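You operate a simulated robot arm through the tools that you are given. There is no shell and no other tool.

The job below is to be done with a simulated two-armed robot. You get a single attempt, and the scene is never put back.

## Task
Turn the speed knob and the main off, then wipe the glue film off the gluer roller.
Fine: both off before the guard opens; use the cleaning pad, put it back and shut the guard. Set down upright: cleaning pad. What is to be rubbed or washed off counts as gone when no trace of it is left.

Only the result counts: the job must be done as asked and must still hold three seconds after the hand-in. Knocking over, shifting, dropping, spilling or breaking anything else fails it.

## Robot
Two 7-joint arms with two-finger parallel grippers on one trunk, hanging from a carriage that runs on a gantry, over the field with the corners [-0.087, 0.152], [-0.715, -0.963], [1.289, -2.092], [1.917, -0.977] (x, y) and turns from -6.004 to 6.004 rad about z. Base frame: it is fixed where the carriage stands at the start and does not move with it; the origin is on the floor, on the carriage's upright axis, x ahead of it, y to its left, z up. Units: m, rad, N and s.
The left shoulder is at the start at [0.04, 0.173, 1.54], the right one opposite. With the tool pointing down near the work surface each hand reaches from about 0.1 to 0.7 m from the robot's upright axis, wherever it stands, measured 20 degrees to its own side. Places, roughly: cleaning pad [2.5, -1.25, 0.75]; gap knob [1.8, -0.7, 1]; glue line main switch [2.2, -1.1, 1.1]; gluer roller [1.9, -0.9, 0.9]; gluer speed knob [1.7, -0.6, 1]; roller gluer guard [1.8, -0.9, 1]; roller gluer start button [1.7, -0.6, 0.9]. Payload 3.43 kg a hand.
The tool frame of a hand sits at the grasp point between the pads (the TCP): z along the fingers, y along the line on which they close. The tips reach 0.03 m beyond it. Largest opening 0.094 m; finger width 0.028, thickness 0.01; the body of the gripper, 0.05 by 0.096 m, starts 0.055 m behind the TCP.
Orientation is told as [roll, pitch, yaw] about the base's x, y, z axes, in that order, counted from this pose: with the fingers straight down and closing along the base's y, the tool's x points along the base's -x, its y along +y and its z along -z.

## Interface
- The arms move only by the tool drive_tool. It takes "left_steps", "right_steps" or both (then of equal length, played together; a hand with none holds still); each is a list of rows, each a list of 3 entries, a list of its own where there are three numbers: the turn, a rotation vector about the tool's x, y, z in rad, then the shift along the tool's x, y, z in mm, then the gripper command, from -1 (shut) to 1 (fully open), values between in proportion. In form: [[[ax, ay, az], [tx, ty, tz], jaw], ...]. A call has 1 to 20 rows; each row is the pose to reach, as a shift and turn from the pose commanded when the call began, along the tool's axes at that moment. Each row takes 0.2 s and may step no farther than 0.05 m and 0.15 rad from the row before; otherwise, or with a gripper value out of range, the whole call is refused. A pose out of reach is approached as far as the arm can. The call stops where the force on the tool passes 80 N (or 10 N more than at its start, if that is more) or the arm is blocked; 0.2 s more then pass. Each finger travels about 0.072 m/s and halts on what it meets, pressing with about 36 N; the grip force reading is that of the motor and also rises with nothing between the fingers. The clock runs only during rows and for 0.2 s after the last one: add rows that repeat a pose to give the fingers time. The reply holds the time, the measured pose of the TCP, the force on the tool along the base axes, the opening and the grip force, in the units named above and with some noise, with the torque about the TCP (base axes, N m) and any sound that the robot's microphone picked up.
- Cameras (640 x 400 px; columns grow to the right, rows downward): "scene" is now at [0.231, 0.0155, 1.8219]; the picture's right is [0.19, -0.98, 0.00], its down [-0.79, -0.16, -0.60] and it looks along [0.59, 0.12, -0.80] (base axes); focal length 273 px, centre (320, 200). "left" rides on the left gripper at [0.076, -0.014, -0.103] in its tool frame; the picture's right is [0.18, 0.98, 0.00], its down [-0.75, 0.14, -0.64] and it looks along [-0.63, 0.12, 0.77] (tool axes); focal length 243 px, centre (320, 200). "right" rides on the right gripper at [0.076, 0.014, -0.103] in its tool frame; the picture's right is [-0.18, 0.98, 0.00], its down [-0.75, -0.14, -0.64] and it looks along [-0.63, -0.12, 0.77] (tool axes); focal length 243 px, centre (320, 200). There is no depth. A picture from a camera that has moved, and an enlarged one, comes with that camera's place and axes in the base frame and with its lens.
- capture(camera): a new picture of that camera. It takes no simulated time.
- raise_lower(by): slides the trunk up (or, below 0, down) by that many m; the arms and the scene camera ride with it, the base frame stays. It gives what a move gives, with no picture.
- base_move(legs): drives the robot by 1 to 6 legs, each [ahead, left, turn to the left] in m, m and rad, along the robot's own axes; the way and the turn of a leg run together, so that a leg with both is an arc; at most 1.5 m and 3.142 rad a leg. The arms and the cameras ride along, it lands a little off, and it stops where it bumps. It keeps to its track: a leg is cut to what the track allows. It gives what a move gives.
- head_to(pan, tilt): turns the head with the scene camera to pan (to the left, within 1.501 rad either way) and tilt (down, from -0.506 to 1.204), counted from straight ahead of the robot. It gives what a move gives.
- zoom(camera, box): a new picture of the part [left, top, right, bottom] of that camera's present view, enlarged. It takes no simulated time.
- job_done(): hands the job in; it is judged then, once.

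Places have to be worked out from the pictures, the camera data and where the tool is seen. Open the grippers and draw the arms clear of the work before you hand the job in, unless the task says otherwise.

The tools are called by a JSON object that holds its "fn" and its "kwargs". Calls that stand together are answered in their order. drive_tool: Moves the arms, as the interface text tells. Its arguments: {"type":"object","properties":{"left_steps":{"type":"array"},"right_steps":{"type":"array"}},"required":[]} The other tools are called the same way: raise_lower (by) slides the trunk up or down; base_move (legs) drives the base; head_to (pan, tilt) turns the head that bears the scene camera; capture (camera) takes a picture; zoom (camera, box) takes an enlarged picture of a part of a camera's view; job_done () hands the job in.

At the start:

```text
time: 0.0
left_ee_pos: [0.4341, 0.173, 1.1114]
left_tool_rot: [-0.006, -0.028, 0.027]
left_ft_force: [35.1, -141.9, -205.6]
left_torque: [18.62, -14.27, 13.03]
left_finger_gap: 0.0943
left_gripper_force: 0.1
right_ee_pos: [0.6316, -0.2232, 1.2197]
right_tool_rot: [0.013, -0.163, -0.012]
right_ft_force: [97.7, 77.0, -263.2]
right_torque: [-9.18, -17.19, -8.48]
right_finger_gap: 0.0939
right_gripper_force: 0.0
trunk travel left (down, up): [-0.693, 0.088]
robot x, y, heading: [0.0023, -0.0041, -0.001]
head pan, tilt: [0.195, 0.93]
```

scene: 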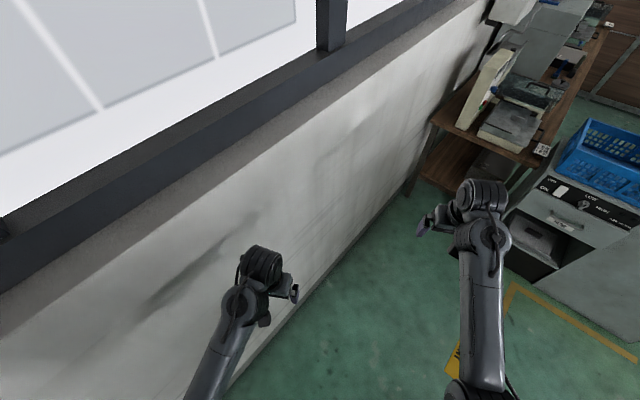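
right: 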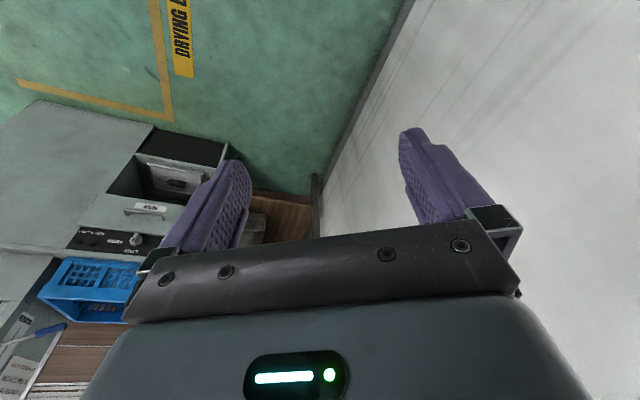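
left: 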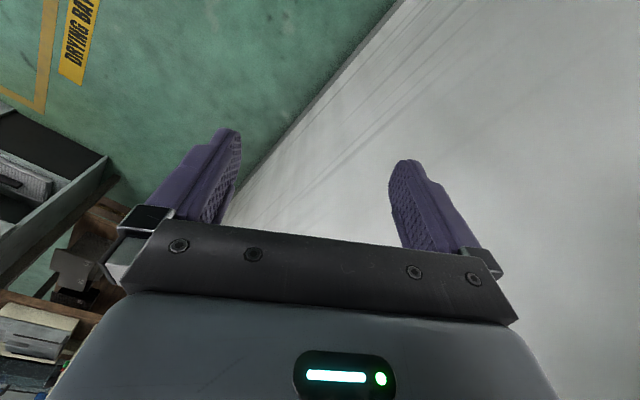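

The start pictures show a wall on the left and the bench with machines ahead to the right. I turn the head toward the gluer near [1.8, -0.8, 1.0] to get a better look.

{"fn": "head_to", "kwargs": {"pan": -0.4, "tilt": 0.45}}

{"fn": "capture", "kwargs": {"camera": "scene"}}

```text
time: 1.0
left_ee_pos: [0.4369, 0.1721, 1.11]
left_tool_rot: [-0.009, -0.036, 0.036]
left_ft_force: [17.5, -66.2, -94.1]
left_torque: [8.71, -6.43, 6.2]
left_finger_gap: 0.094
left_gripper_force: 0.1
right_ee_pos: [0.6339, -0.2235, 1.2205]
right_tool_rot: [0.015, -0.179, -0.017]
right_ft_force: [47.0, 38.5, -119.0]
right_torque: [-4.54, -7.77, -4.39]
right_finger_gap: 0.0937
right_gripper_force: 0.1
trunk travel left (down, up): [-0.693, 0.088]
robot x, y, heading: [-0.002, -0.0009, -0.002]
head pan, tilt: [-0.4, 0.45]
```

```text
taken
camera scene: at [0.2433, -0.0345, 1.8624], right [-0.39, -0.92, 0.0], down [-0.4, 0.17, -0.9], along [0.83, -0.35, -0.44], focal length 273 px, centre (320, 200)
```

scene: 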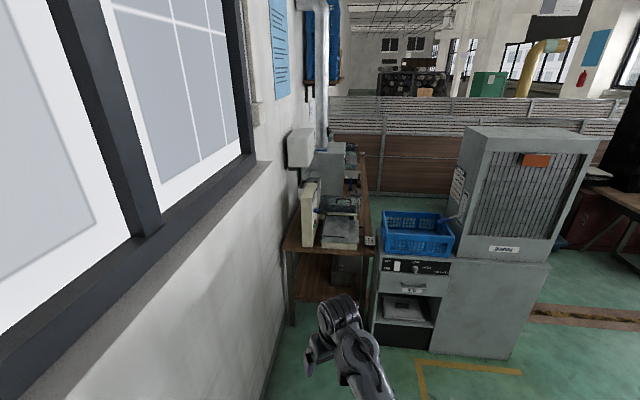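

I zoom in on the bench area.

{"fn": "zoom", "kwargs": {"camera": "scene", "box": [270, 120, 470, 280]}}

```text
2.50 times, centred on (370, 200) of scene
camera zoom: at [0.2433, -0.0345, 1.8624], right [-0.39, -0.92, 0.0], down [-0.4, 0.17, -0.9], along [0.83, -0.35, -0.44], focal length 682 px, centre (195, 200)
```

zoom: 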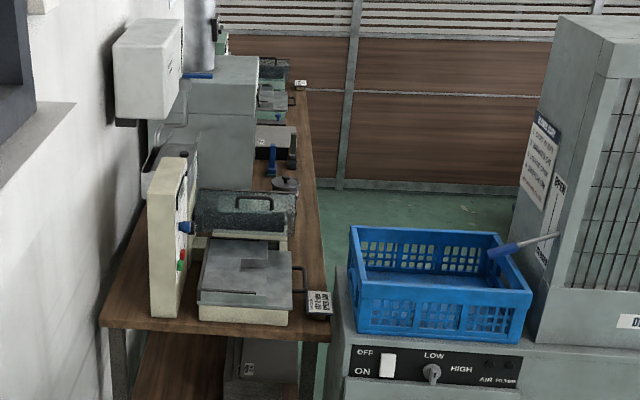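

I see the bench running along the wall (direction about -0.51 rad), the roller gluer at its near end, and a dryer with a crate beside it. I raise the trunk and drive partway in, parallel to the wall, to look closer.

{"fn": "raise_lower", "kwargs": {"by": 0.085}}

{"fn": "base_move", "kwargs": {"legs": [[0, -0.1, -0.513], [0.75, -0.1, 0]]}}

{"fn": "head_to", "kwargs": {"pan": 0.0, "tilt": 0.6}}

{"fn": "capture", "kwargs": {"camera": "scene"}}

```text
time: 2.2
left_ee_pos: [0.437, 0.1729, 1.1954]
left_tool_rot: [-0.009, -0.036, 0.037]
left_ft_force: [15.9, -67.1, -94.0]
left_torque: [8.78, -6.46, 6.21]
left_finger_gap: 0.094
left_gripper_force: 0.2
right_ee_pos: [0.6331, -0.2241, 1.3048]
right_tool_rot: [0.013, -0.177, -0.016]
right_ft_force: [47.3, 33.2, -120.3]
right_torque: [-3.93, -7.82, -3.72]
right_finger_gap: 0.0941
right_gripper_force: 0.1
trunk travel left (down, up): [-0.778, 0.003]
robot x, y, heading: [-0.0032, 0.0005, 0.0]
head pan, tilt: [-0.4, 0.45]
```

```text
time: 7.8
left_ee_pos: [1.0559, -0.6151, 1.1951]
left_tool_rot: [-0.01, -0.038, -0.472]
left_ft_force: [-17.8, -67.2, -93.4]
left_torque: [4.53, -9.9, 6.25]
left_finger_gap: 0.094
left_gripper_force: 0.1
right_ee_pos: [1.0357, -1.0565, 1.306]
right_tool_rot: [0.015, -0.177, -0.522]
right_ft_force: [56.2, 4.1, -120.9]
right_torque: [-7.06, -5.08, -3.5]
right_finger_gap: 0.0941
right_gripper_force: 0.0
trunk travel left (down, up): [-0.778, 0.003]
robot x, y, heading: [0.5892, -0.5528, -0.51]
head pan, tilt: [-0.4, 0.45]
```

```text
time: 8.7
left_ee_pos: [1.0566, -0.6152, 1.1945]
left_tool_rot: [-0.009, -0.037, -0.468]
left_ft_force: [-10.8, -38.5, -53.8]
left_torque: [2.68, -5.56, 3.58]
left_finger_gap: 0.0942
left_gripper_force: 0.1
right_ee_pos: [1.0361, -1.0567, 1.3052]
right_tool_rot: [0.015, -0.184, -0.525]
right_ft_force: [32.5, 5.9, -63.5]
right_torque: [-4.17, -2.45, -2.39]
right_finger_gap: 0.094
right_gripper_force: 0.0
trunk travel left (down, up): [-0.778, 0.003]
robot x, y, heading: [0.5881, -0.5515, -0.51]
head pan, tilt: [0.0, 0.6]
```

```text
taken
camera scene: at [0.8064, -0.6728, 1.934], right [-0.49, -0.87, 0.0], down [-0.49, 0.28, -0.83], along [0.72, -0.4, -0.56], focal length 273 px, centre (320, 200)
```

scene: 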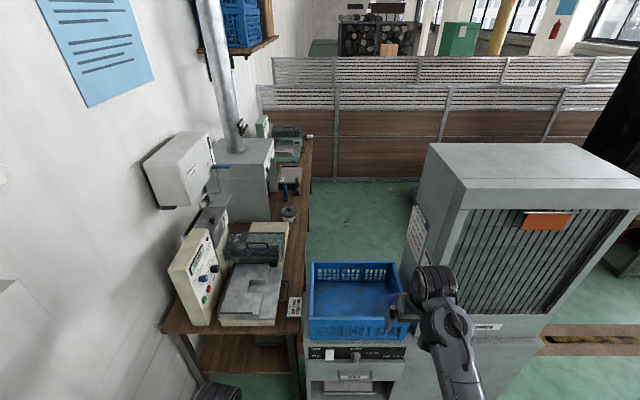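

I zoom in on the gluer and the wall side.

{"fn": "zoom", "kwargs": {"camera": "scene", "box": [140, 110, 320, 230]}}

{"fn": "zoom", "kwargs": {"camera": "scene", "box": [160, 210, 320, 340]}}

```text
3.33 times, centred on (230, 170) of scene
camera zoom: at [0.8064, -0.6728, 1.934], right [-0.49, -0.87, 0.0], down [-0.49, 0.28, -0.83], along [0.72, -0.4, -0.56], focal length 909 px, centre (620, 300)
```

zoom: 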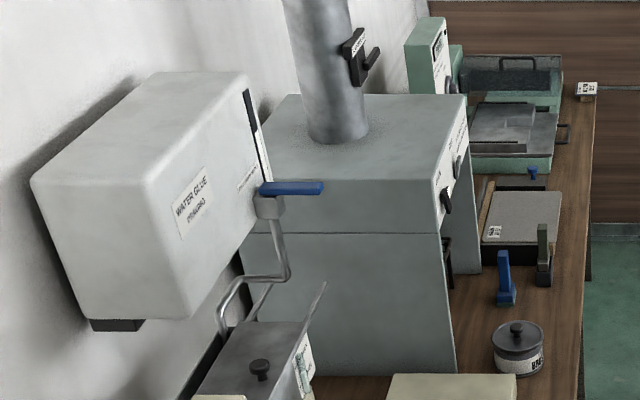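

```text
3.08 times, centred on (240, 275) of scene
camera zoom: at [0.8064, -0.6728, 1.934], right [-0.49, -0.87, 0.0], down [-0.49, 0.28, -0.83], along [0.72, -0.4, -0.56], focal length 839 px, centre (566, -31)
```

zoom: 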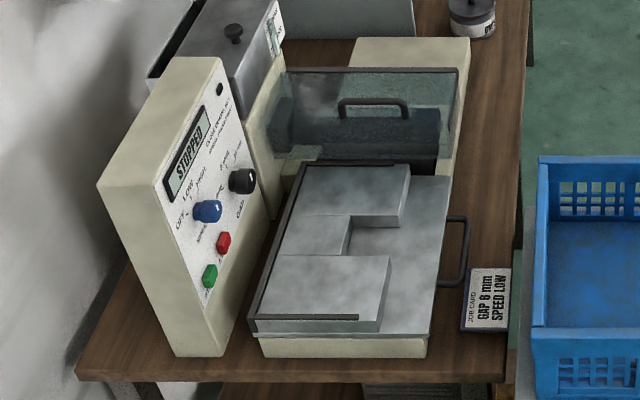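

The gluer, its panel with the blue speed knob, the transparent guard with handle, and (on the grey cabinet behind) black switches are visible; pads stand further along. I drive closer along the bench for detailed views.

{"fn": "base_move", "kwargs": {"legs": [[0.45, 0.0, 0]]}}

{"fn": "head_to", "kwargs": {"pan": 0.35, "tilt": 0.75}}

{"fn": "capture", "kwargs": {"camera": "scene"}}

```text
time: 11.4
left_ee_pos: [1.4507, -0.8338, 1.1958]
left_tool_rot: [-0.009, -0.038, -0.469]
left_ft_force: [-10.9, -38.7, -53.6]
left_torque: [2.62, -5.67, 3.6]
left_finger_gap: 0.0941
left_gripper_force: 0.1
right_ee_pos: [1.4322, -1.2757, 1.3047]
right_tool_rot: [0.013, -0.185, -0.522]
right_ft_force: [30.4, 1.6, -65.9]
right_torque: [-3.71, -2.78, -1.79]
right_finger_gap: 0.0939
right_gripper_force: 0.1
trunk travel left (down, up): [-0.778, 0.003]
robot x, y, heading: [0.9816, -0.77, -0.508]
head pan, tilt: [0.0, 0.6]
```

```text
time: 12.2
left_ee_pos: [1.4507, -0.8342, 1.1954]
left_tool_rot: [-0.009, -0.038, -0.467]
left_ft_force: [-5.7, -25.0, -31.8]
left_torque: [1.85, -3.27, 2.3]
left_finger_gap: 0.094
left_gripper_force: 0.1
right_ee_pos: [1.4306, -1.2762, 1.3049]
right_tool_rot: [0.015, -0.184, -0.524]
right_ft_force: [21.2, 0.5, -41.1]
right_torque: [-2.3, -1.51, -1.18]
right_finger_gap: 0.094
right_gripper_force: 0.2
trunk travel left (down, up): [-0.778, 0.003]
robot x, y, heading: [0.9845, -0.7755, -0.509]
head pan, tilt: [0.351, 0.75]
```

```text
taken
camera scene: at [1.2052, -0.862, 1.9211], right [-0.16, -0.99, 0.0], down [-0.67, 0.11, -0.73], along [0.72, -0.11, -0.68], focal length 273 px, centre (320, 200)
```

scene: 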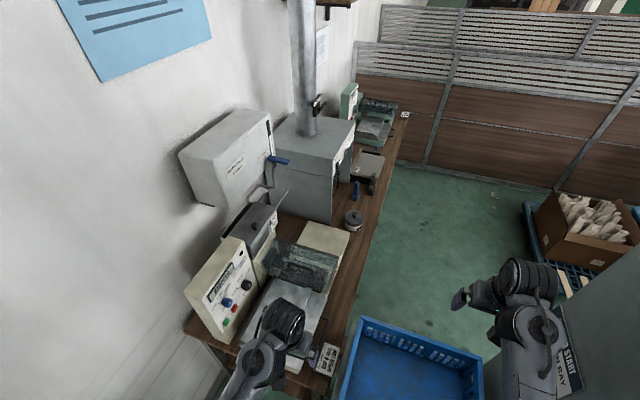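

{"fn": "zoom", "kwargs": {"camera": "scene", "box": [170, 210, 330, 370]}}

{"fn": "zoom", "kwargs": {"camera": "scene", "box": [260, 80, 420, 240]}}

{"fn": "zoom", "kwargs": {"camera": "scene", "box": [325, 130, 405, 210]}}

{"fn": "capture", "kwargs": {"camera": "left"}}

{"fn": "capture", "kwargs": {"camera": "right"}}

```text
2.50 times, centred on (250, 290) of scene
camera zoom: at [1.2052, -0.862, 1.9211], right [-0.16, -0.99, 0.0], down [-0.67, 0.11, -0.73], along [0.72, -0.11, -0.68], focal length 682 px, centre (495, -25)
```

zoom: 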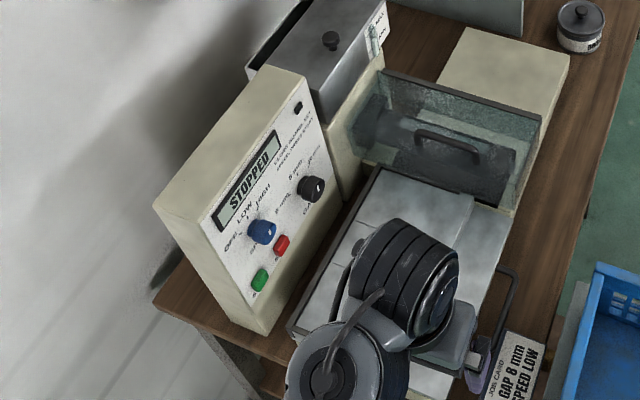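

```text
2.50 times, centred on (340, 160) of scene
camera zoom: at [1.2052, -0.862, 1.9211], right [-0.16, -0.99, 0.0], down [-0.67, 0.11, -0.73], along [0.72, -0.11, -0.68], focal length 682 px, centre (270, 300)
```

zoom: 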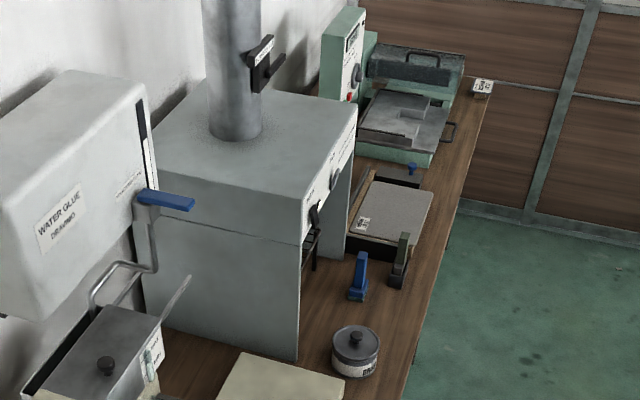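

```text
5.00 times, centred on (365, 170) of scene
camera zoom: at [1.2052, -0.862, 1.9211], right [-0.16, -0.99, 0.0], down [-0.67, 0.11, -0.73], along [0.72, -0.11, -0.68], focal length 1364 px, centre (95, 350)
```

zoom: 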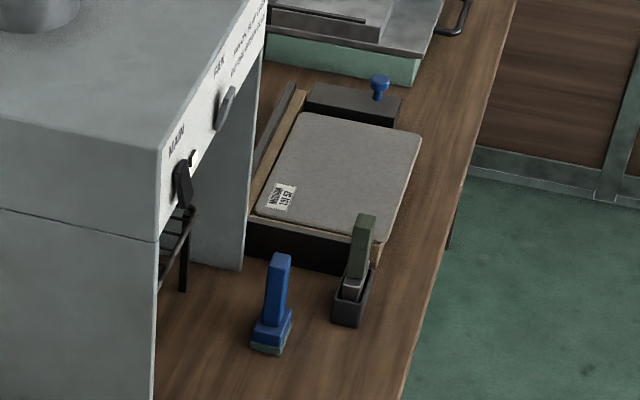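

```text
taken
camera left: at [1.3741, -0.8102, 1.2949], right [0.28, 0.96, -0.02], down [0.72, -0.2, 0.67], along [0.64, -0.2, -0.74], focal length 243 px, centre (320, 200)
```

left: 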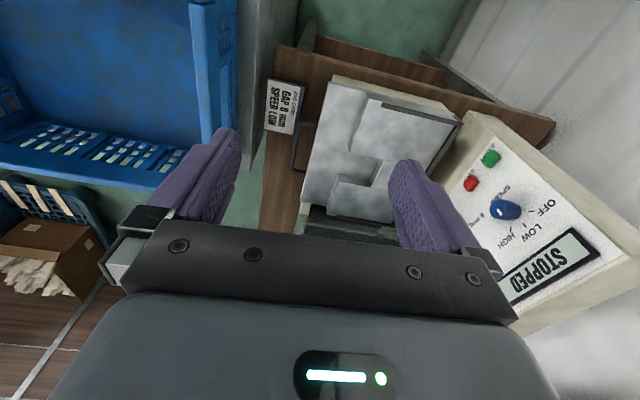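

```text
taken
camera right: at [1.3559, -1.2185, 1.3917], right [0.65, 0.76, 0.05], down [0.46, -0.44, 0.77], along [0.61, -0.47, -0.64], focal length 243 px, centre (320, 200)
```

right: 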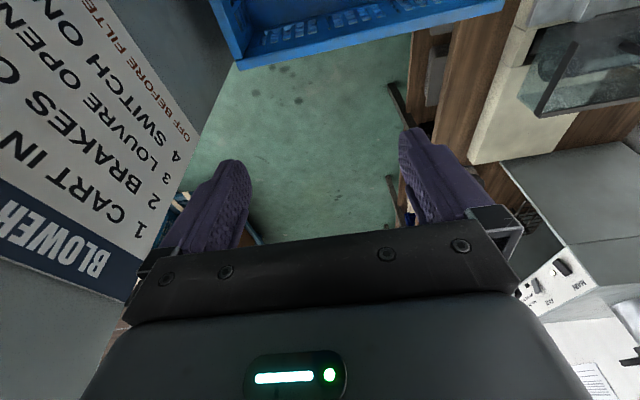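

I zoom on the knobs in the left camera and the MAIN panel in the right camera.

{"fn": "zoom", "kwargs": {"camera": "left", "box": [440, 120, 620, 300]}}

{"fn": "zoom", "kwargs": {"camera": "right", "box": [500, 230, 640, 340]}}

{"fn": "zoom", "kwargs": {"camera": "scene", "box": [205, 240, 265, 320]}}

```text
2.22 times, centred on (530, 210) of left
camera zoom: at [1.3741, -0.8102, 1.2949], right [0.28, 0.96, -0.02], down [0.72, -0.2, 0.67], along [0.64, -0.2, -0.74], focal length 539 px, centre (-147, 178)
```

zoom: 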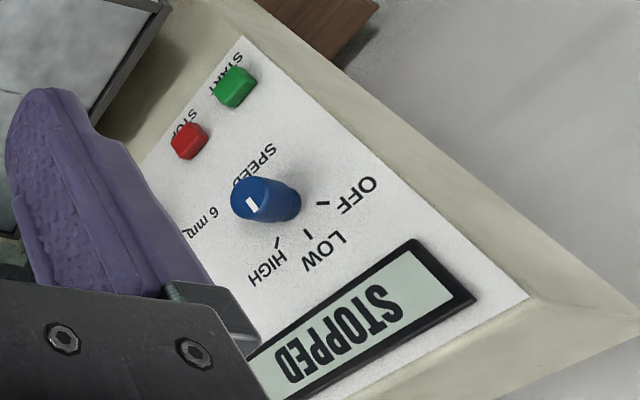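

```text
3.64 times, centred on (570, 285) of right
camera zoom: at [1.3559, -1.2185, 1.3917], right [0.65, 0.76, 0.05], down [0.46, -0.44, 0.77], along [0.61, -0.47, -0.64], focal length 882 px, centre (-589, -109)
```

zoom: 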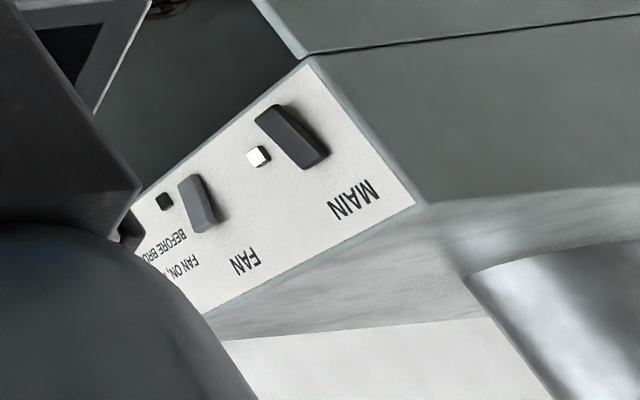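

```text
5.00 times, centred on (235, 280) of scene
camera zoom: at [1.2052, -0.862, 1.9211], right [-0.16, -0.99, 0.0], down [-0.67, 0.11, -0.73], along [0.72, -0.11, -0.68], focal length 1364 px, centre (745, -200)
```

zoom: 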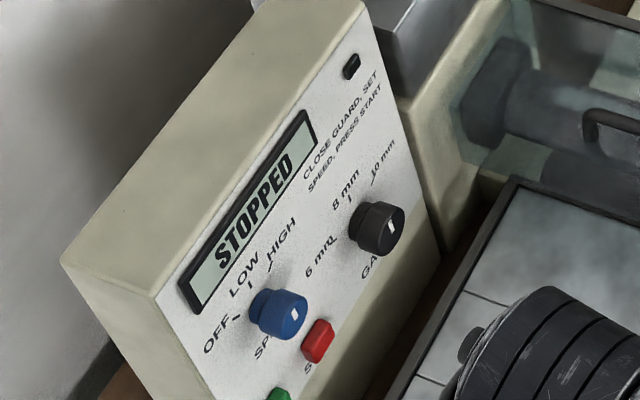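

The speed knob (cap near [1.694, -0.617, 1.03]) points at LOW, with OFF counter-clockwise; MAIN is on the hood cabinet. I shift the base a little toward the wall and re-view the panel from the left hand.

{"fn": "base_move", "kwargs": {"legs": [[0.0, 0.14, 0]]}}

{"fn": "capture", "kwargs": {"camera": "left"}}

{"fn": "capture", "kwargs": {"camera": "scene"}}

{"fn": "zoom", "kwargs": {"camera": "left", "box": [400, 80, 560, 240]}}

```text
time: 13.6
left_ee_pos: [1.5174, -0.7148, 1.1937]
left_tool_rot: [-0.007, -0.037, -0.466]
left_ft_force: [-7.4, -30.0, -41.5]
left_torque: [2.02, -4.37, 2.73]
left_finger_gap: 0.0939
left_gripper_force: 0.0
right_ee_pos: [1.4989, -1.1568, 1.3052]
right_tool_rot: [0.017, -0.185, -0.52]
right_ft_force: [22.3, 1.9, -46.1]
right_torque: [-2.73, -1.88, -1.42]
right_finger_gap: 0.0943
right_gripper_force: 0.2
trunk travel left (down, up): [-0.778, 0.003]
robot x, y, heading: [1.0521, -0.653, -0.512]
head pan, tilt: [0.351, 0.75]
```

```text
taken
camera left: at [1.4406, -0.69, 1.2949], right [0.28, 0.96, -0.02], down [0.72, -0.2, 0.67], along [0.64, -0.2, -0.74], focal length 243 px, centre (320, 200)
```

left: 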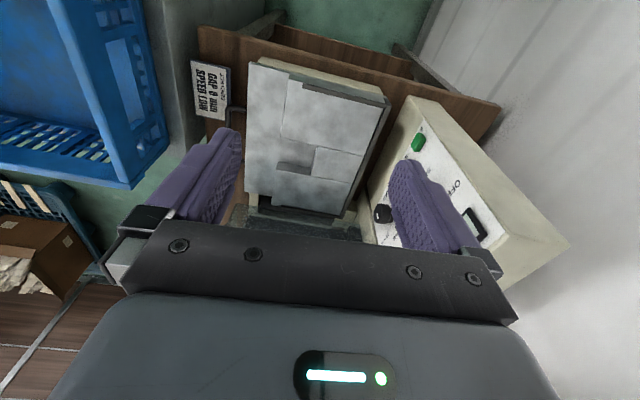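

```text
taken
camera scene: at [1.2718, -0.742, 1.9211], right [-0.16, -0.99, 0.0], down [-0.67, 0.11, -0.73], along [0.72, -0.11, -0.68], focal length 273 px, centre (320, 200)
```

scene: 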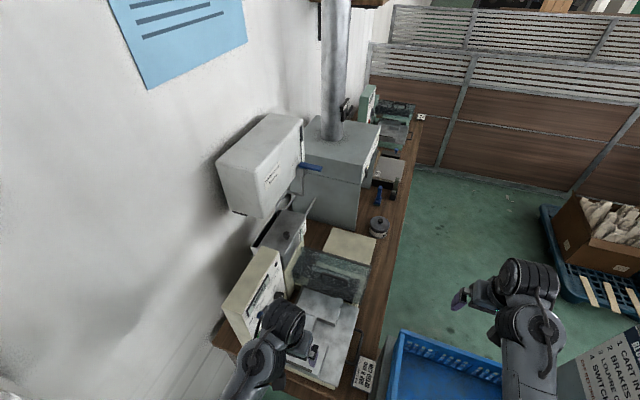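

```text
2.50 times, centred on (480, 160) of left
camera zoom: at [1.4406, -0.69, 1.2949], right [0.28, 0.96, -0.02], down [0.72, -0.2, 0.67], along [0.64, -0.2, -0.74], focal length 606 px, centre (-80, 300)
```

zoom: 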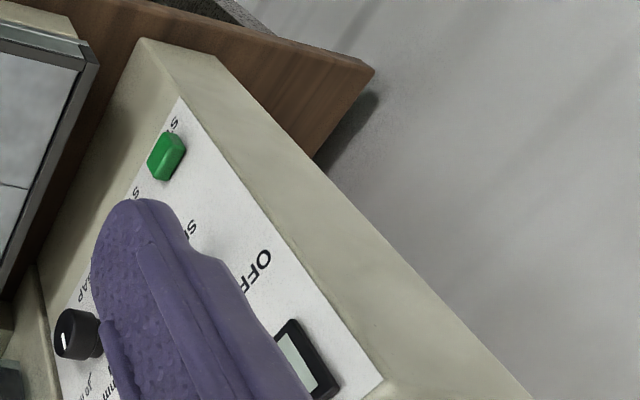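

Triangulating gives a vertical panel face about 0.365 m left of the robot axis and the knob at 0.54 m ahead, z≈1.03. I turn the left tool to point horizontally at the wall (‑90° about its x), holding the TCP.

{"fn": "drive_tool", "kwargs": {"left_steps": [[[-0.14, 0, 0], [0, 0, 0], 0.3], [[-0.28, 0, 0], [0, 0, 0], 0.3], [[-0.42, 0, 0], [0, 0, 0], 0.3], [[-0.56, 0, 0], [0, 0, 0], 0.3], [[-0.7, 0, 0], [0, 0, 0], 0.3], [[-0.84, 0, 0], [0, 0, 0], 0.3], [[-0.98, 0, 0], [0, 0, 0], 0.3], [[-1.12, 0, 0], [0, 0, 0], 0.3], [[-1.26, 0, 0], [0, 0, 0], 0.3], [[-1.4, 0, 0], [0, 0, 0], 0.3], [[-1.5, 0, 0], [0, 0, 0], 0.3], [[-1.57, 0, 0], [0, 0, 0], 0.3], [[-1.57, 0, 0], [0, 0, 0], 0.3]]}}

{"fn": "capture", "kwargs": {"camera": "left"}}

{"fn": "capture", "kwargs": {"camera": "scene"}}

```text
time: 16.0
left_ee_pos: [1.6325, -0.5, 1.1159]
left_tool_rot: [1.42, -0.091, -0.404]
left_ft_force: [-90.4, 21.5, 23.7]
left_torque: [-1.61, -0.22, -6.4]
left_finger_gap: 0.061
left_gripper_force: 0.0
left hand out of reach, approached as far as the arm can: row 3, 4, 5, 6, 7, 8, 9, 10, 11, 12
right_ee_pos: [1.4957, -1.1466, 1.3027]
right_tool_rot: [0.012, -0.181, -0.513]
right_ft_force: [9.0, 0.1, -16.6]
right_torque: [-0.88, -0.54, -0.5]
right_finger_gap: 0.0942
right_gripper_force: 0.1
trunk travel left (down, up): [-0.778, 0.003]
robot x, y, heading: [1.0487, -0.6518, -0.497]
head pan, tilt: [0.351, 0.75]
stopped in row 12 (left hand): the force on the tool passed its limit at 457 N (the readings are from after the stop); the commanded pose is now the measured one
```

```text
taken
camera left: at [1.5229, -0.564, 1.1111], right [-0.19, 0.24, 0.95], down [0.43, -0.85, 0.3], along [0.88, 0.47, 0.06], focal length 243 px, centre (320, 200)
```

left: 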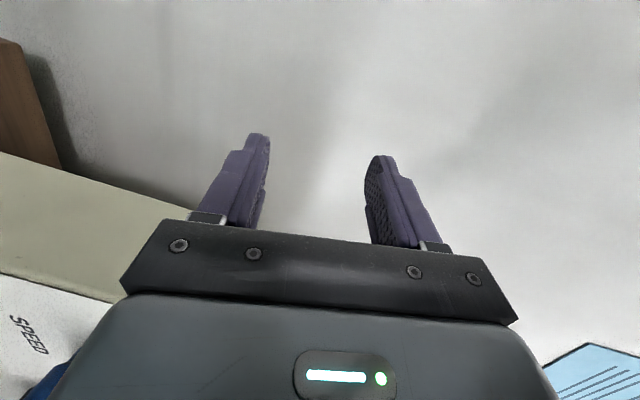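

```text
taken
camera scene: at [1.27, -0.7366, 1.9207], right [-0.15, -0.99, 0.0], down [-0.68, 0.1, -0.72], along [0.72, -0.1, -0.69], focal length 273 px, centre (320, 200)
```

scene: 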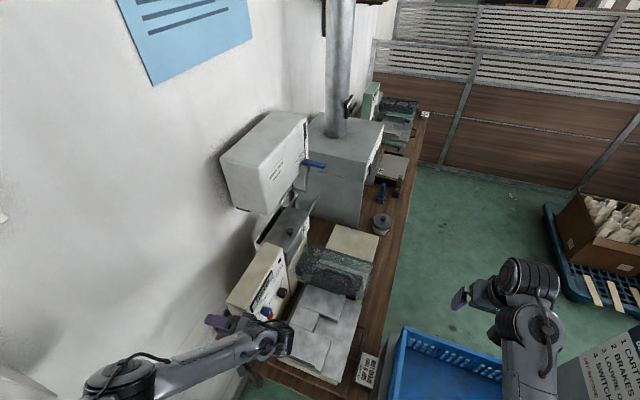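

The left arm cannot tilt outward there: it drifted and pressed against the near side of the panel box. I back it away from the box (tool +x = toward the robot) in small steps.

{"fn": "drive_tool", "kwargs": {"left_steps": [[[0, 0, 0], [15, 0, 0], 0.3], [[0, 0, 0], [30, 0, -10], 0.3], [[0, 0, 0], [45, 0, -25], 0.3], [[0, 0, 0], [60, 0, -40], 0.3]]}}

{"fn": "capture", "kwargs": {"camera": "scene"}}

```text
time: 16.3
left_ee_pos: [1.6322, -0.4975, 1.1153]
left_tool_rot: [1.42, -0.095, -0.403]
left_ft_force: [-64.1, 18.0, 30.3]
left_torque: [-2.25, -0.42, -4.45]
left_finger_gap: 0.0608
left_gripper_force: 0.1
left hand out of reach, approached as far as the arm can: row 1
right_ee_pos: [1.4976, -1.1474, 1.3017]
right_tool_rot: [0.016, -0.179, -0.515]
right_ft_force: [5.6, -0.3, -11.2]
right_torque: [-0.59, -0.38, -0.3]
right_finger_gap: 0.0941
right_gripper_force: 0.1
trunk travel left (down, up): [-0.778, 0.003]
robot x, y, heading: [1.053, -0.6488, -0.495]
head pan, tilt: [0.351, 0.75]
stopped in row 1 (left hand): the force on the tool passed its limit at 114 N (the readings are from after the stop); the commanded pose is now the measured one
```

```text
taken
camera scene: at [1.27, -0.736, 1.92], right [-0.14, -0.99, 0.0], down [-0.68, 0.1, -0.73], along [0.72, -0.1, -0.69], focal length 273 px, centre (320, 200)
```

scene: 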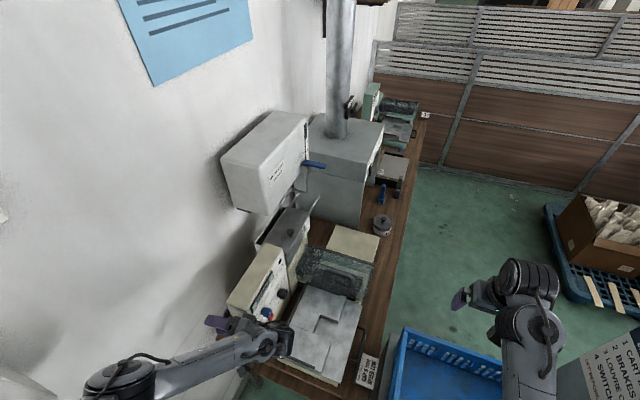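

The arm's IK is stuck there; backing the base off along the bench frees the hand from the box.

{"fn": "base_move", "kwargs": {"legs": [[-0.15, 0.0, 0]]}}

{"fn": "capture", "kwargs": {"camera": "scene"}}

{"fn": "capture", "kwargs": {"camera": "left"}}

```text
time: 17.7
left_ee_pos: [1.5133, -0.4321, 1.1201]
left_tool_rot: [1.419, -0.108, -0.405]
left_ft_force: [-0.7, 0.5, -0.3]
left_torque: [0.05, 0.0, 0.0]
left_finger_gap: 0.0611
left_gripper_force: 0.0
right_ee_pos: [1.3711, -1.0789, 1.304]
right_tool_rot: [0.015, -0.185, -0.515]
right_ft_force: [8.7, 0.4, -17.4]
right_torque: [-0.97, -0.68, -0.52]
right_finger_gap: 0.0939
right_gripper_force: 0.0
trunk travel left (down, up): [-0.778, 0.003]
robot x, y, heading: [0.9187, -0.5765, -0.505]
head pan, tilt: [0.351, 0.75]
```

```text
taken
camera scene: at [1.1411, -0.6661, 1.921], right [-0.15, -0.99, 0.0], down [-0.67, 0.1, -0.73], along [0.72, -0.11, -0.68], focal length 273 px, centre (320, 200)
```

scene: 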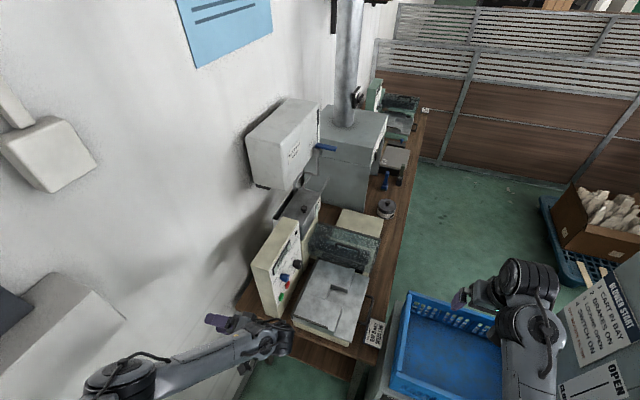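

```text
taken
camera left: at [1.4033, -0.4971, 1.1142], right [-0.21, 0.25, 0.95], down [0.43, -0.85, 0.32], along [0.88, 0.47, 0.07], focal length 243 px, centre (320, 200)
```

left: 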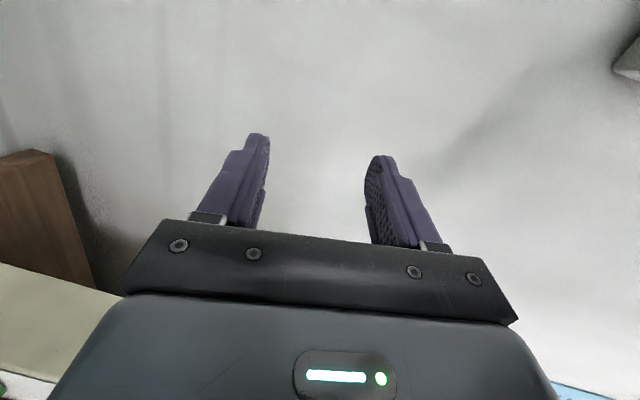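

The hand is free with forces near zero. With the tool pointing at the wall it needs to reach further left, so I'll stand further out from the bench. First I draw the right arm in to keep it off the tall blower, then step the base right.

{"fn": "drive_tool", "kwargs": {"right_steps": [[[0, 0, 0], [30, 10, 0], 0.3], [[0, 0, 0], [60, 20, 0], 0.3], [[0, 0, 0], [90, 30, 0], 0.3], [[0, 0, 0], [120, 40, 0], 0.3], [[0, 0, 0], [150, 50, 0], 0.3], [[0, 0, 0], [180, 60, 0], 0.3]]}}

{"fn": "base_move", "kwargs": {"legs": [[0.0, -0.2, 0]]}}

{"fn": "raise_lower", "kwargs": {"by": -0.08}}

{"fn": "capture", "kwargs": {"camera": "scene"}}

```text
time: 18.1
left_ee_pos: [1.514, -0.4326, 1.1217]
left_tool_rot: [1.417, -0.111, -0.403]
left_ft_force: [0.0, -0.1, 0.5]
left_torque: [0.0, -0.01, 0.04]
left_finger_gap: 0.0611
left_gripper_force: 0.1
right_ee_pos: [1.3622, -1.0674, 1.3012]
right_tool_rot: [0.015, -0.206, -0.511]
right_ft_force: [18.3, 0.4, -26.8]
right_torque: [-1.47, -0.78, -0.95]
right_finger_gap: 0.0611
right_gripper_force: 0.0
trunk travel left (down, up): [-0.778, 0.003]
robot x, y, heading: [0.9195, -0.5763, -0.5]
head pan, tilt: [0.351, 0.75]
stopped in row 1 (right hand): the force on the tool passed its limit at 115 N (the readings are from after the stop); the commanded pose is now the measured one
```

```text
time: 19.7
left_ee_pos: [1.4162, -0.6085, 1.1202]
left_tool_rot: [1.416, -0.109, -0.399]
left_ft_force: [1.6, -0.3, -0.3]
left_torque: [0.02, 0.01, 0.0]
left_finger_gap: 0.0609
left_gripper_force: 0.2
right_ee_pos: [1.2662, -1.2432, 1.3011]
right_tool_rot: [0.015, -0.203, -0.505]
right_ft_force: [25.0, 2.6, -49.0]
right_torque: [-2.94, -1.97, -1.67]
right_finger_gap: 0.0609
right_gripper_force: 0.1
trunk travel left (down, up): [-0.778, 0.003]
robot x, y, heading: [0.8226, -0.7545, -0.495]
head pan, tilt: [0.351, 0.75]
```

```text
time: 20.9
left_ee_pos: [1.4157, -0.6071, 1.0414]
left_tool_rot: [1.417, -0.11, -0.4]
left_ft_force: [-0.4, 0.0, -0.1]
left_torque: [-0.02, 0.0, -0.02]
left_finger_gap: 0.0611
left_gripper_force: 0.0
right_ee_pos: [1.2667, -1.2417, 1.2221]
right_tool_rot: [0.013, -0.203, -0.507]
right_ft_force: [18.7, 0.6, -34.3]
right_torque: [-2.0, -1.44, -1.12]
right_finger_gap: 0.0609
right_gripper_force: 0.0
trunk travel left (down, up): [-0.698, 0.083]
robot x, y, heading: [0.8248, -0.7591, -0.495]
head pan, tilt: [0.351, 0.75]
```

```text
taken
camera scene: at [1.0452, -0.843, 1.8412], right [-0.14, -0.99, 0.0], down [-0.67, 0.1, -0.73], along [0.72, -0.11, -0.68], focal length 273 px, centre (320, 200)
```

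scene: 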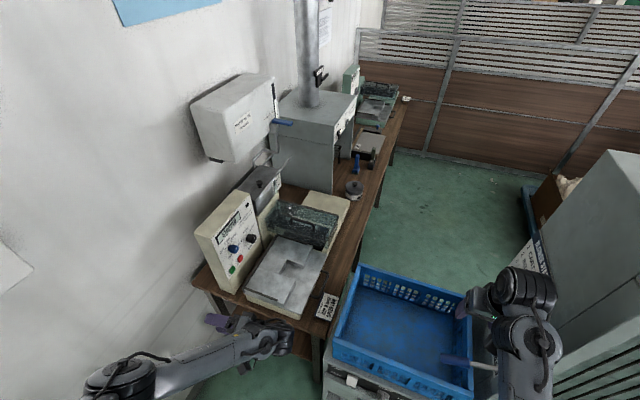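

The right arm stopped on a force reading in free air, possibly from the abrupt start; I retry drawing it in with gentler steps.

{"fn": "drive_tool", "kwargs": {"right_steps": [[[0, 0, 0], [4, 1, 0], 0.3], [[0, 0, 0], [12, 4, 0], 0.3], [[0, 0, 0], [24, 8, 0], 0.3], [[0, 0, 0], [40, 13, 0], 0.3], [[0, 0, 0], [60, 20, 0], 0.3], [[0, 0, 0], [80, 26, 0], 0.3], [[0, 0, 0], [100, 33, 0], 0.3], [[0, 0, 0], [120, 40, 0], 0.3], [[0, 0, 0], [130, 43, 0], 0.3]]}}

```text
time: 21.4
left_ee_pos: [1.4162, -0.6085, 1.0414]
left_tool_rot: [1.416, -0.111, -0.4]
left_ft_force: [-1.5, -0.1, -0.8]
left_torque: [-0.02, 0.0, -0.01]
left_finger_gap: 0.061
left_gripper_force: 0.0
right_ee_pos: [1.2624, -1.2391, 1.2202]
right_tool_rot: [0.014, -0.216, -0.505]
right_ft_force: [17.5, -0.3, -26.6]
right_torque: [-1.37, -0.76, -0.86]
right_finger_gap: 0.0609
right_gripper_force: 0.0
trunk travel left (down, up): [-0.698, 0.083]
robot x, y, heading: [0.8268, -0.7548, -0.488]
head pan, tilt: [0.351, 0.75]
stopped in row 2 (right hand): the force on the tool passed its limit at 88 N (the readings are from after the stop); the commanded pose is now the measured one
```

Backward motion of the right arm builds up force, as if it is at a joint stop. I test a small forward/down motion instead to see whether the strain goes away.

{"fn": "drive_tool", "kwargs": {"right_steps": [[[0, 0.05, 0], [-5, 0, 5], 0.3], [[0, 0.1, 0], [-10, 0, 10], 0.3], [[0, 0.15, 0], [-15, 0, 15], 0.3], [[0, 0.2, 0], [-20, 0, 20], 0.3]]}}

{"fn": "capture", "kwargs": {"camera": "right"}}

```text
time: 21.8
left_ee_pos: [1.4166, -0.6072, 1.0403]
left_tool_rot: [1.417, -0.109, -0.398]
left_ft_force: [-0.5, 0.7, 0.3]
left_torque: [-0.02, 0.01, -0.01]
left_finger_gap: 0.0611
left_gripper_force: 0.1
right_ee_pos: [1.2678, -1.241, 1.2169]
right_tool_rot: [0.015, -0.195, -0.507]
right_ft_force: [16.1, -1.0, -26.3]
right_torque: [-1.27, -0.69, -0.73]
right_finger_gap: 0.0611
right_gripper_force: 0.1
trunk travel left (down, up): [-0.698, 0.083]
robot x, y, heading: [0.8234, -0.7541, -0.491]
head pan, tilt: [0.351, 0.75]
stopped in row 1 (right hand): the force on the tool passed its limit at 96 N (the readings are from after the stop); the commanded pose is now the measured one
```

```text
taken
camera right: at [1.1903, -1.1843, 1.3032], right [0.63, 0.77, 0.05], down [0.46, -0.43, 0.77], along [0.62, -0.47, -0.63], focal length 243 px, centre (320, 200)
```

right: 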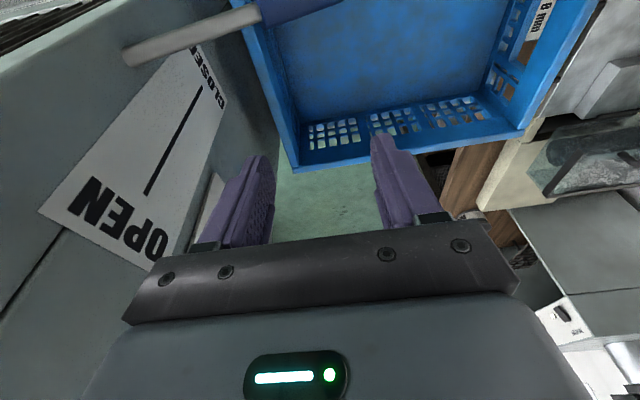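

The right arm trips even on a tiny move. I let it hold its present pose for a few rows to see whether the strain settles.

{"fn": "drive_tool", "kwargs": {"right_steps": [[[0, 0, 0], [0, 0, 0], 0.3], [[0, 0, 0], [0, 0, 0], 0.3], [[0, 0, 0], [0, 0, 0], 0.3], [[0, 0, 0], [0, 0, 0], 0.3], [[0, 0, 0], [0, 0, 0], 0.3], [[0, 0, 0], [0, 0, 0], 0.3], [[0, 0, 0], [0, 0, 0], 0.3], [[0, 0, 0], [0, 0, 0], 0.3]]}}

{"fn": "head_to", "kwargs": {"pan": -0.6, "tilt": 1.0}}

{"fn": "capture", "kwargs": {"camera": "scene"}}

```text
time: 23.6
left_ee_pos: [1.4169, -0.6077, 1.0412]
left_tool_rot: [1.417, -0.109, -0.402]
left_ft_force: [-0.2, 0.0, 0.3]
left_torque: [-0.01, 0.02, 0.02]
left_finger_gap: 0.0612
left_gripper_force: 0.1
right_ee_pos: [1.2666, -1.2427, 1.2167]
right_tool_rot: [0.016, -0.192, -0.507]
right_ft_force: [23.8, 3.0, -46.5]
right_torque: [-2.89, -1.94, -1.61]
right_finger_gap: 0.0611
right_gripper_force: 0.0
trunk travel left (down, up): [-0.698, 0.083]
robot x, y, heading: [0.8244, -0.7571, -0.495]
head pan, tilt: [0.351, 0.75]
```

```text
time: 24.8
left_ee_pos: [1.4159, -0.6074, 1.0412]
left_tool_rot: [1.418, -0.11, -0.4]
left_ft_force: [-0.9, 0.3, -0.7]
left_torque: [0.04, -0.02, -0.03]
left_finger_gap: 0.0612
left_gripper_force: 0.1
right_ee_pos: [1.2676, -1.2413, 1.2172]
right_tool_rot: [0.015, -0.192, -0.509]
right_ft_force: [22.7, 1.4, -47.2]
right_torque: [-2.71, -2.03, -1.39]
right_finger_gap: 0.0614
right_gripper_force: 0.1
trunk travel left (down, up): [-0.698, 0.083]
robot x, y, heading: [0.8246, -0.7562, -0.494]
head pan, tilt: [-0.6, 1.0]
```

```text
taken
camera scene: at [0.9951, -0.893, 1.8219], right [-0.89, -0.46, 0.0], down [-0.39, 0.75, -0.54], along [0.25, -0.48, -0.84], focal length 273 px, centre (320, 200)
```

scene: 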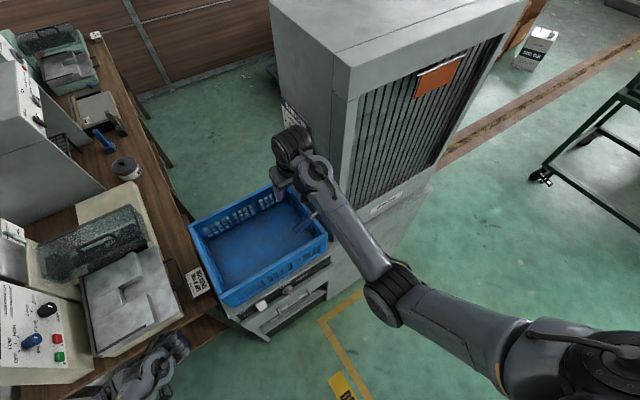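

I test a small upward motion of the right hand, well away from anything.

{"fn": "drive_tool", "kwargs": {"right_steps": [[[0, 0, 0], [0, 0, -2], 0.3], [[0, 0, 0], [0, 0, -5], 0.3], [[0, 0, 0], [0, 0, -10], 0.3], [[0, 0, 0], [0, 0, -18], 0.3], [[0, 0, 0], [0, 0, -30], 0.3], [[0, 0, 0], [0, 0, -40], 0.3]]}}

{"fn": "zoom", "kwargs": {"camera": "scene", "box": [240, 100, 400, 260]}}

```text
time: 25.3
left_ee_pos: [1.4166, -0.6076, 1.0406]
left_tool_rot: [1.415, -0.11, -0.4]
left_ft_force: [0.0, 0.3, 0.0]
left_torque: [0.03, 0.02, 0.01]
left_finger_gap: 0.0613
left_gripper_force: 0.1
right_ee_pos: [1.2666, -1.2414, 1.2205]
right_tool_rot: [0.017, -0.202, -0.511]
right_ft_force: [17.7, -1.6, -26.7]
right_torque: [-1.31, -0.77, -0.79]
right_finger_gap: 0.0609
right_gripper_force: 0.0
trunk travel left (down, up): [-0.698, 0.083]
robot x, y, heading: [0.8208, -0.7546, -0.494]
head pan, tilt: [-0.6, 1.0]
stopped in row 2 (right hand): the force on the tool passed its limit at 85 N (the readings are from after the stop); the commanded pose is now the measured one
```

```text
2.50 times, centred on (320, 180) of scene
camera zoom: at [0.995, -0.893, 1.8219], right [-0.89, -0.46, 0.0], down [-0.38, 0.75, -0.54], along [0.25, -0.48, -0.84], focal length 682 px, centre (320, 250)
```

zoom: 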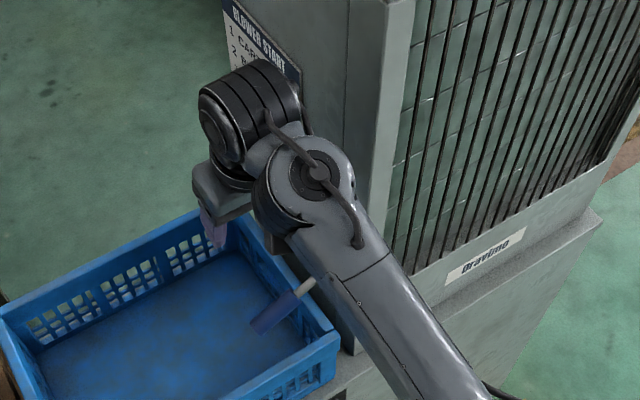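

I try a very slow backward creep of the right hand (1–2 mm per row) to see whether the force is only a motion transient.

{"fn": "drive_tool", "kwargs": {"right_steps": [[[0, 0, 0], [0, 0, 0], 0.3], [[0, 0, 0], [1, 0, 0], 0.3], [[0, 0, 0], [2, 0, 0], 0.3], [[0, 0, 0], [3, 0, 0], 0.3], [[0, 0, 0], [4, 0, 0], 0.3], [[0, 0, 0], [5, 0, 0], 0.3], [[0, 0, 0], [6, 0, 0], 0.3], [[0, 0, 0], [7, 0, 0], 0.3], [[0, 0, 0], [9, 0, 0], 0.3], [[0, 0, 0], [11, 0, 0], 0.3], [[0, 0, 0], [13, 0, 0], 0.3], [[0, 0, 0], [15, 0, 0], 0.3]]}}

```text
time: 26.6
left_ee_pos: [1.4166, -0.6078, 1.0418]
left_tool_rot: [1.417, -0.109, -0.401]
left_ft_force: [0.2, 0.3, 0.4]
left_torque: [-0.03, 0.0, 0.03]
left_finger_gap: 0.0609
left_gripper_force: 0.1
right_ee_pos: [1.2637, -1.2406, 1.2203]
right_tool_rot: [0.02, -0.209, -0.516]
right_ft_force: [15.9, -2.8, -26.7]
right_torque: [-1.17, -0.78, -0.67]
right_finger_gap: 0.0613
right_gripper_force: 0.1
trunk travel left (down, up): [-0.698, 0.083]
robot x, y, heading: [0.8248, -0.7545, -0.496]
head pan, tilt: [-0.6, 1.0]
stopped in row 6 (right hand): the force on the tool passed its limit at 82 N (the readings are from after the stop); the commanded pose is now the measured one
```

The pose keeps drifting toward more negative pitch, as if the wrist is bent against its stop. I open the wrist by tilting the right fingers forward (rotation −y).

{"fn": "drive_tool", "kwargs": {"right_steps": [[[0, -0.03, 0], [0, 0, 0], 0.3], [[0, -0.06, 0], [0, 0, 0], 0.3], [[0, -0.1, 0], [0, 0, 0], 0.3], [[0, -0.15, 0], [0, 0, 0], 0.3], [[0, -0.2, 0], [0, 0, 0], 0.3], [[0, -0.25, 0], [0, 0, 0], 0.3], [[0, -0.3, 0], [0, 0, 0], 0.3]]}}

```text
time: 28.2
left_ee_pos: [1.4169, -0.6065, 1.0416]
left_tool_rot: [1.418, -0.11, -0.4]
left_ft_force: [0.0, -0.2, -0.5]
left_torque: [0.01, -0.02, -0.01]
left_finger_gap: 0.0612
left_gripper_force: 0.1
right_ee_pos: [1.2654, -1.2405, 1.2199]
right_tool_rot: [0.02, -0.506, -0.521]
right_ft_force: [0.2, 0.1, 0.0]
right_torque: [0.0, 0.01, 0.01]
right_finger_gap: 0.0609
right_gripper_force: 0.1
trunk travel left (down, up): [-0.698, 0.083]
robot x, y, heading: [0.8262, -0.7546, -0.495]
head pan, tilt: [-0.6, 1.0]
```

That released the strain completely (force 0): the wrist simply can't be bent so far from the forearm. I draw the right hand up, back and inward away from the blower's lever.

{"fn": "drive_tool", "kwargs": {"right_steps": [[[0, 0, 0], [4, 6, -9], 0.3], [[0, -0.03, 0], [14, 18, -28], 0.3], [[0, -0.06, 0], [24, 32, -48], 0.3], [[0, -0.09, 0], [34, 46, -68], 0.3], [[0, -0.12, 0], [44, 60, -88], 0.3], [[0, -0.15, 0], [54, 72, -108], 0.3], [[0, -0.15, 0], [60, 80, -120], 0.3]]}}

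```text
time: 29.8
left_ee_pos: [1.4167, -0.6077, 1.0408]
left_tool_rot: [1.416, -0.11, -0.399]
left_ft_force: [0.8, 0.3, 0.0]
left_torque: [0.0, 0.0, 0.01]
left_finger_gap: 0.0611
left_gripper_force: 0.1
right_ee_pos: [1.2038, -1.116, 1.2964]
right_tool_rot: [0.023, -0.655, -0.523]
right_ft_force: [-0.1, 0.7, -0.4]
right_torque: [-0.01, 0.0, -0.01]
right_finger_gap: 0.0609
right_gripper_force: 0.0
trunk travel left (down, up): [-0.698, 0.083]
robot x, y, heading: [0.8249, -0.7562, -0.496]
head pan, tilt: [-0.6, 1.0]
```

Right arm works normally now. Drive ahead so the left hand is abreast of the speed knob, then look.

{"fn": "base_move", "kwargs": {"legs": [[0, 0, -0.016], [0.24, 0.0, 0]]}}

{"fn": "head_to", "kwargs": {"pan": 0.55, "tilt": 0.95}}

{"fn": "capture", "kwargs": {"camera": "scene"}}

{"fn": "capture", "kwargs": {"camera": "left"}}

```text
time: 31.9
left_ee_pos: [1.6292, -0.7379, 1.0418]
left_tool_rot: [1.416, -0.109, -0.419]
left_ft_force: [-0.7, 0.7, 0.0]
left_torque: [-0.02, -0.03, 0.02]
left_finger_gap: 0.0611
left_gripper_force: 0.0
right_ee_pos: [1.4063, -1.242, 1.2982]
right_tool_rot: [0.022, -0.655, -0.545]
right_ft_force: [-0.3, -0.2, 0.2]
right_torque: [-0.03, 0.05, 0.0]
right_finger_gap: 0.0613
right_gripper_force: 0.0
trunk travel left (down, up): [-0.698, 0.083]
robot x, y, heading: [1.0328, -0.8756, -0.515]
head pan, tilt: [-0.6, 1.0]
```

```text
time: 33.3
left_ee_pos: [1.6276, -0.7385, 1.0428]
left_tool_rot: [1.415, -0.111, -0.419]
left_ft_force: [-0.8, 0.6, 0.3]
left_torque: [0.01, 0.0, -0.01]
left_finger_gap: 0.0612
left_gripper_force: 0.1
right_ee_pos: [1.406, -1.2423, 1.2967]
right_tool_rot: [0.022, -0.654, -0.545]
right_ft_force: [0.3, -0.3, 0.4]
right_torque: [-0.03, -0.02, -0.01]
right_finger_gap: 0.0609
right_gripper_force: 0.1
trunk travel left (down, up): [-0.698, 0.083]
robot x, y, heading: [1.0356, -0.8711, -0.512]
head pan, tilt: [0.55, 0.949]
```

```text
taken
camera scene: at [1.2437, -0.9494, 1.8255], right [0.03, -1.0, 0.0], down [-0.81, -0.03, -0.58], along [0.58, 0.02, -0.81], focal length 273 px, centre (320, 200)
```

scene: 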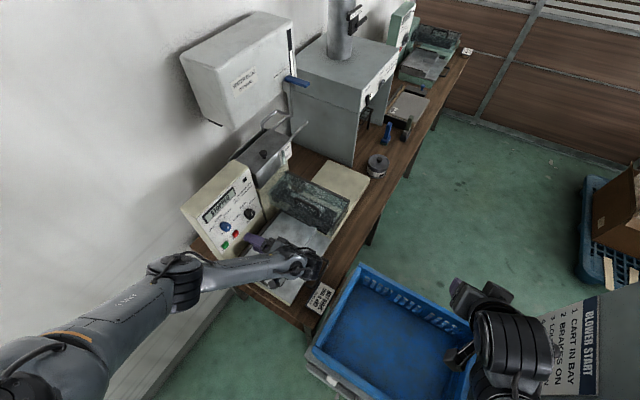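

```text
taken
camera left: at [1.5182, -0.8013, 1.0344], right [-0.2, 0.26, 0.95], down [0.41, -0.85, 0.32], along [0.89, 0.45, 0.07], focal length 243 px, centre (320, 200)
```

left: 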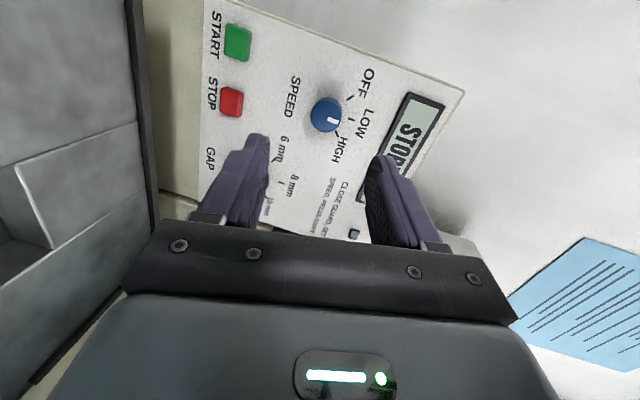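

Clear view of the panel now; I zoom onto the knob to read the pointer and tick angles.

{"fn": "zoom", "kwargs": {"camera": "left", "box": [270, 50, 430, 170]}}

```text
3.33 times, centred on (350, 110) of left
camera zoom: at [1.5182, -0.8013, 1.0344], right [-0.2, 0.26, 0.95], down [0.41, -0.85, 0.32], along [0.89, 0.45, 0.07], focal length 809 px, centre (220, 500)
```

zoom: 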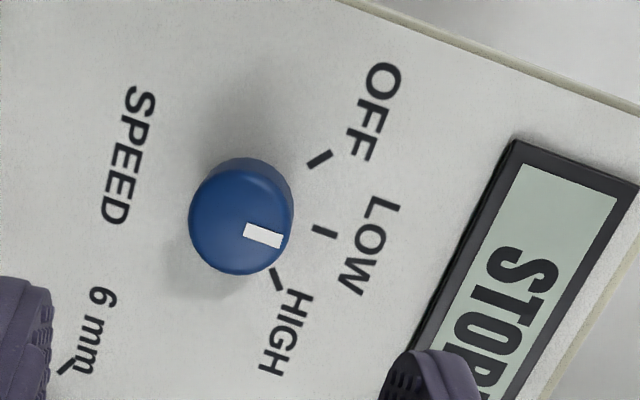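

Pointer sits at LOW (straight up); OFF is about 52° counter-clockwise. The hand is already abreast of the knob, so I level the tool (small rotations) and open the jaw to ~55 mm.

{"fn": "drive_tool", "kwargs": {"left_steps": [[[-0.04, -0.025, 0.03], [0, 0, 0], 0.2], [[-0.08, -0.05, 0.06], [0, 0, 0], 0.2], [[-0.12, -0.075, 0.085], [0, 0, 0], 0.2], [[-0.15, -0.095, 0.11], [0, 0, 0], 0.2], [[-0.15, -0.095, 0.11], [0, 0, 0], 0.2]]}}

```text
time: 34.5
left_ee_pos: [1.6533, -0.7348, 1.0447]
left_tool_rot: [1.571, -0.006, -0.524]
left_ft_force: [0.6, 0.1, -0.2]
left_torque: [-0.04, -0.01, 0.04]
left_finger_gap: 0.0561
left_gripper_force: 0.2
left hand out of reach, approached as far as the arm can: row 1, 2, 3, 4, 5
right_ee_pos: [1.4066, -1.2429, 1.2974]
right_tool_rot: [0.023, -0.656, -0.545]
right_ft_force: [0.2, 0.3, -0.1]
right_torque: [0.02, 0.06, 0.04]
right_finger_gap: 0.0611
right_gripper_force: 0.0
trunk travel left (down, up): [-0.698, 0.083]
robot x, y, heading: [1.032, -0.8764, -0.519]
head pan, tilt: [0.55, 0.949]
```

The orientation is right but the position was pushed ~2.5 cm ahead by the reach limit; moving toward the knob should come back in reach. I approach 60 mm and re-read.

{"fn": "drive_tool", "kwargs": {"left_steps": [[[0, 0, 0], [0, -4, 15], 0.2], [[0, 0, 0], [0, -8, 30], 0.2], [[0, 0, 0], [0, -12, 45], 0.2], [[0, 0, 0], [0, -14, 60], 0.2], [[0, 0, 0], [0, -14, 60], 0.2]]}}

{"fn": "capture", "kwargs": {"camera": "left"}}

```text
time: 35.7
left_ee_pos: [1.6823, -0.6802, 1.0304]
left_tool_rot: [1.574, -0.008, -0.522]
left_ft_force: [0.6, 0.7, 1.2]
left_torque: [-0.01, 0.03, 0.0]
left_finger_gap: 0.0565
left_gripper_force: 0.1
right_ee_pos: [1.4066, -1.2424, 1.2976]
right_tool_rot: [0.022, -0.655, -0.546]
right_ft_force: [0.3, -0.9, 0.4]
right_torque: [-0.02, 0.04, -0.02]
right_finger_gap: 0.0613
right_gripper_force: 0.0
trunk travel left (down, up): [-0.698, 0.083]
robot x, y, heading: [1.0343, -0.8759, -0.513]
head pan, tilt: [0.55, 0.949]
```

```text
taken
camera left: at [1.5672, -0.7312, 1.0155], right [-0.17, 0.09, 0.98], down [0.33, -0.93, 0.14], along [0.93, 0.35, 0.12], focal length 243 px, centre (320, 200)
```

left: 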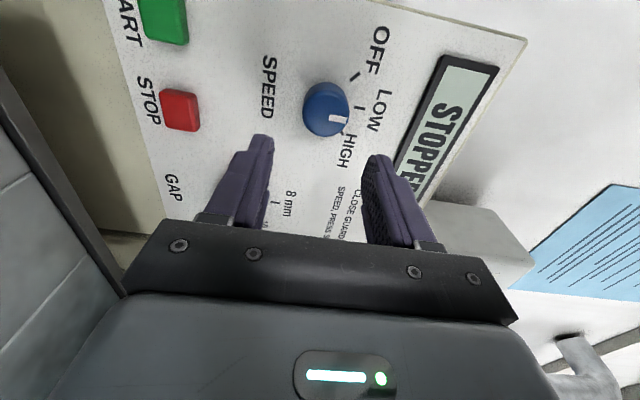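

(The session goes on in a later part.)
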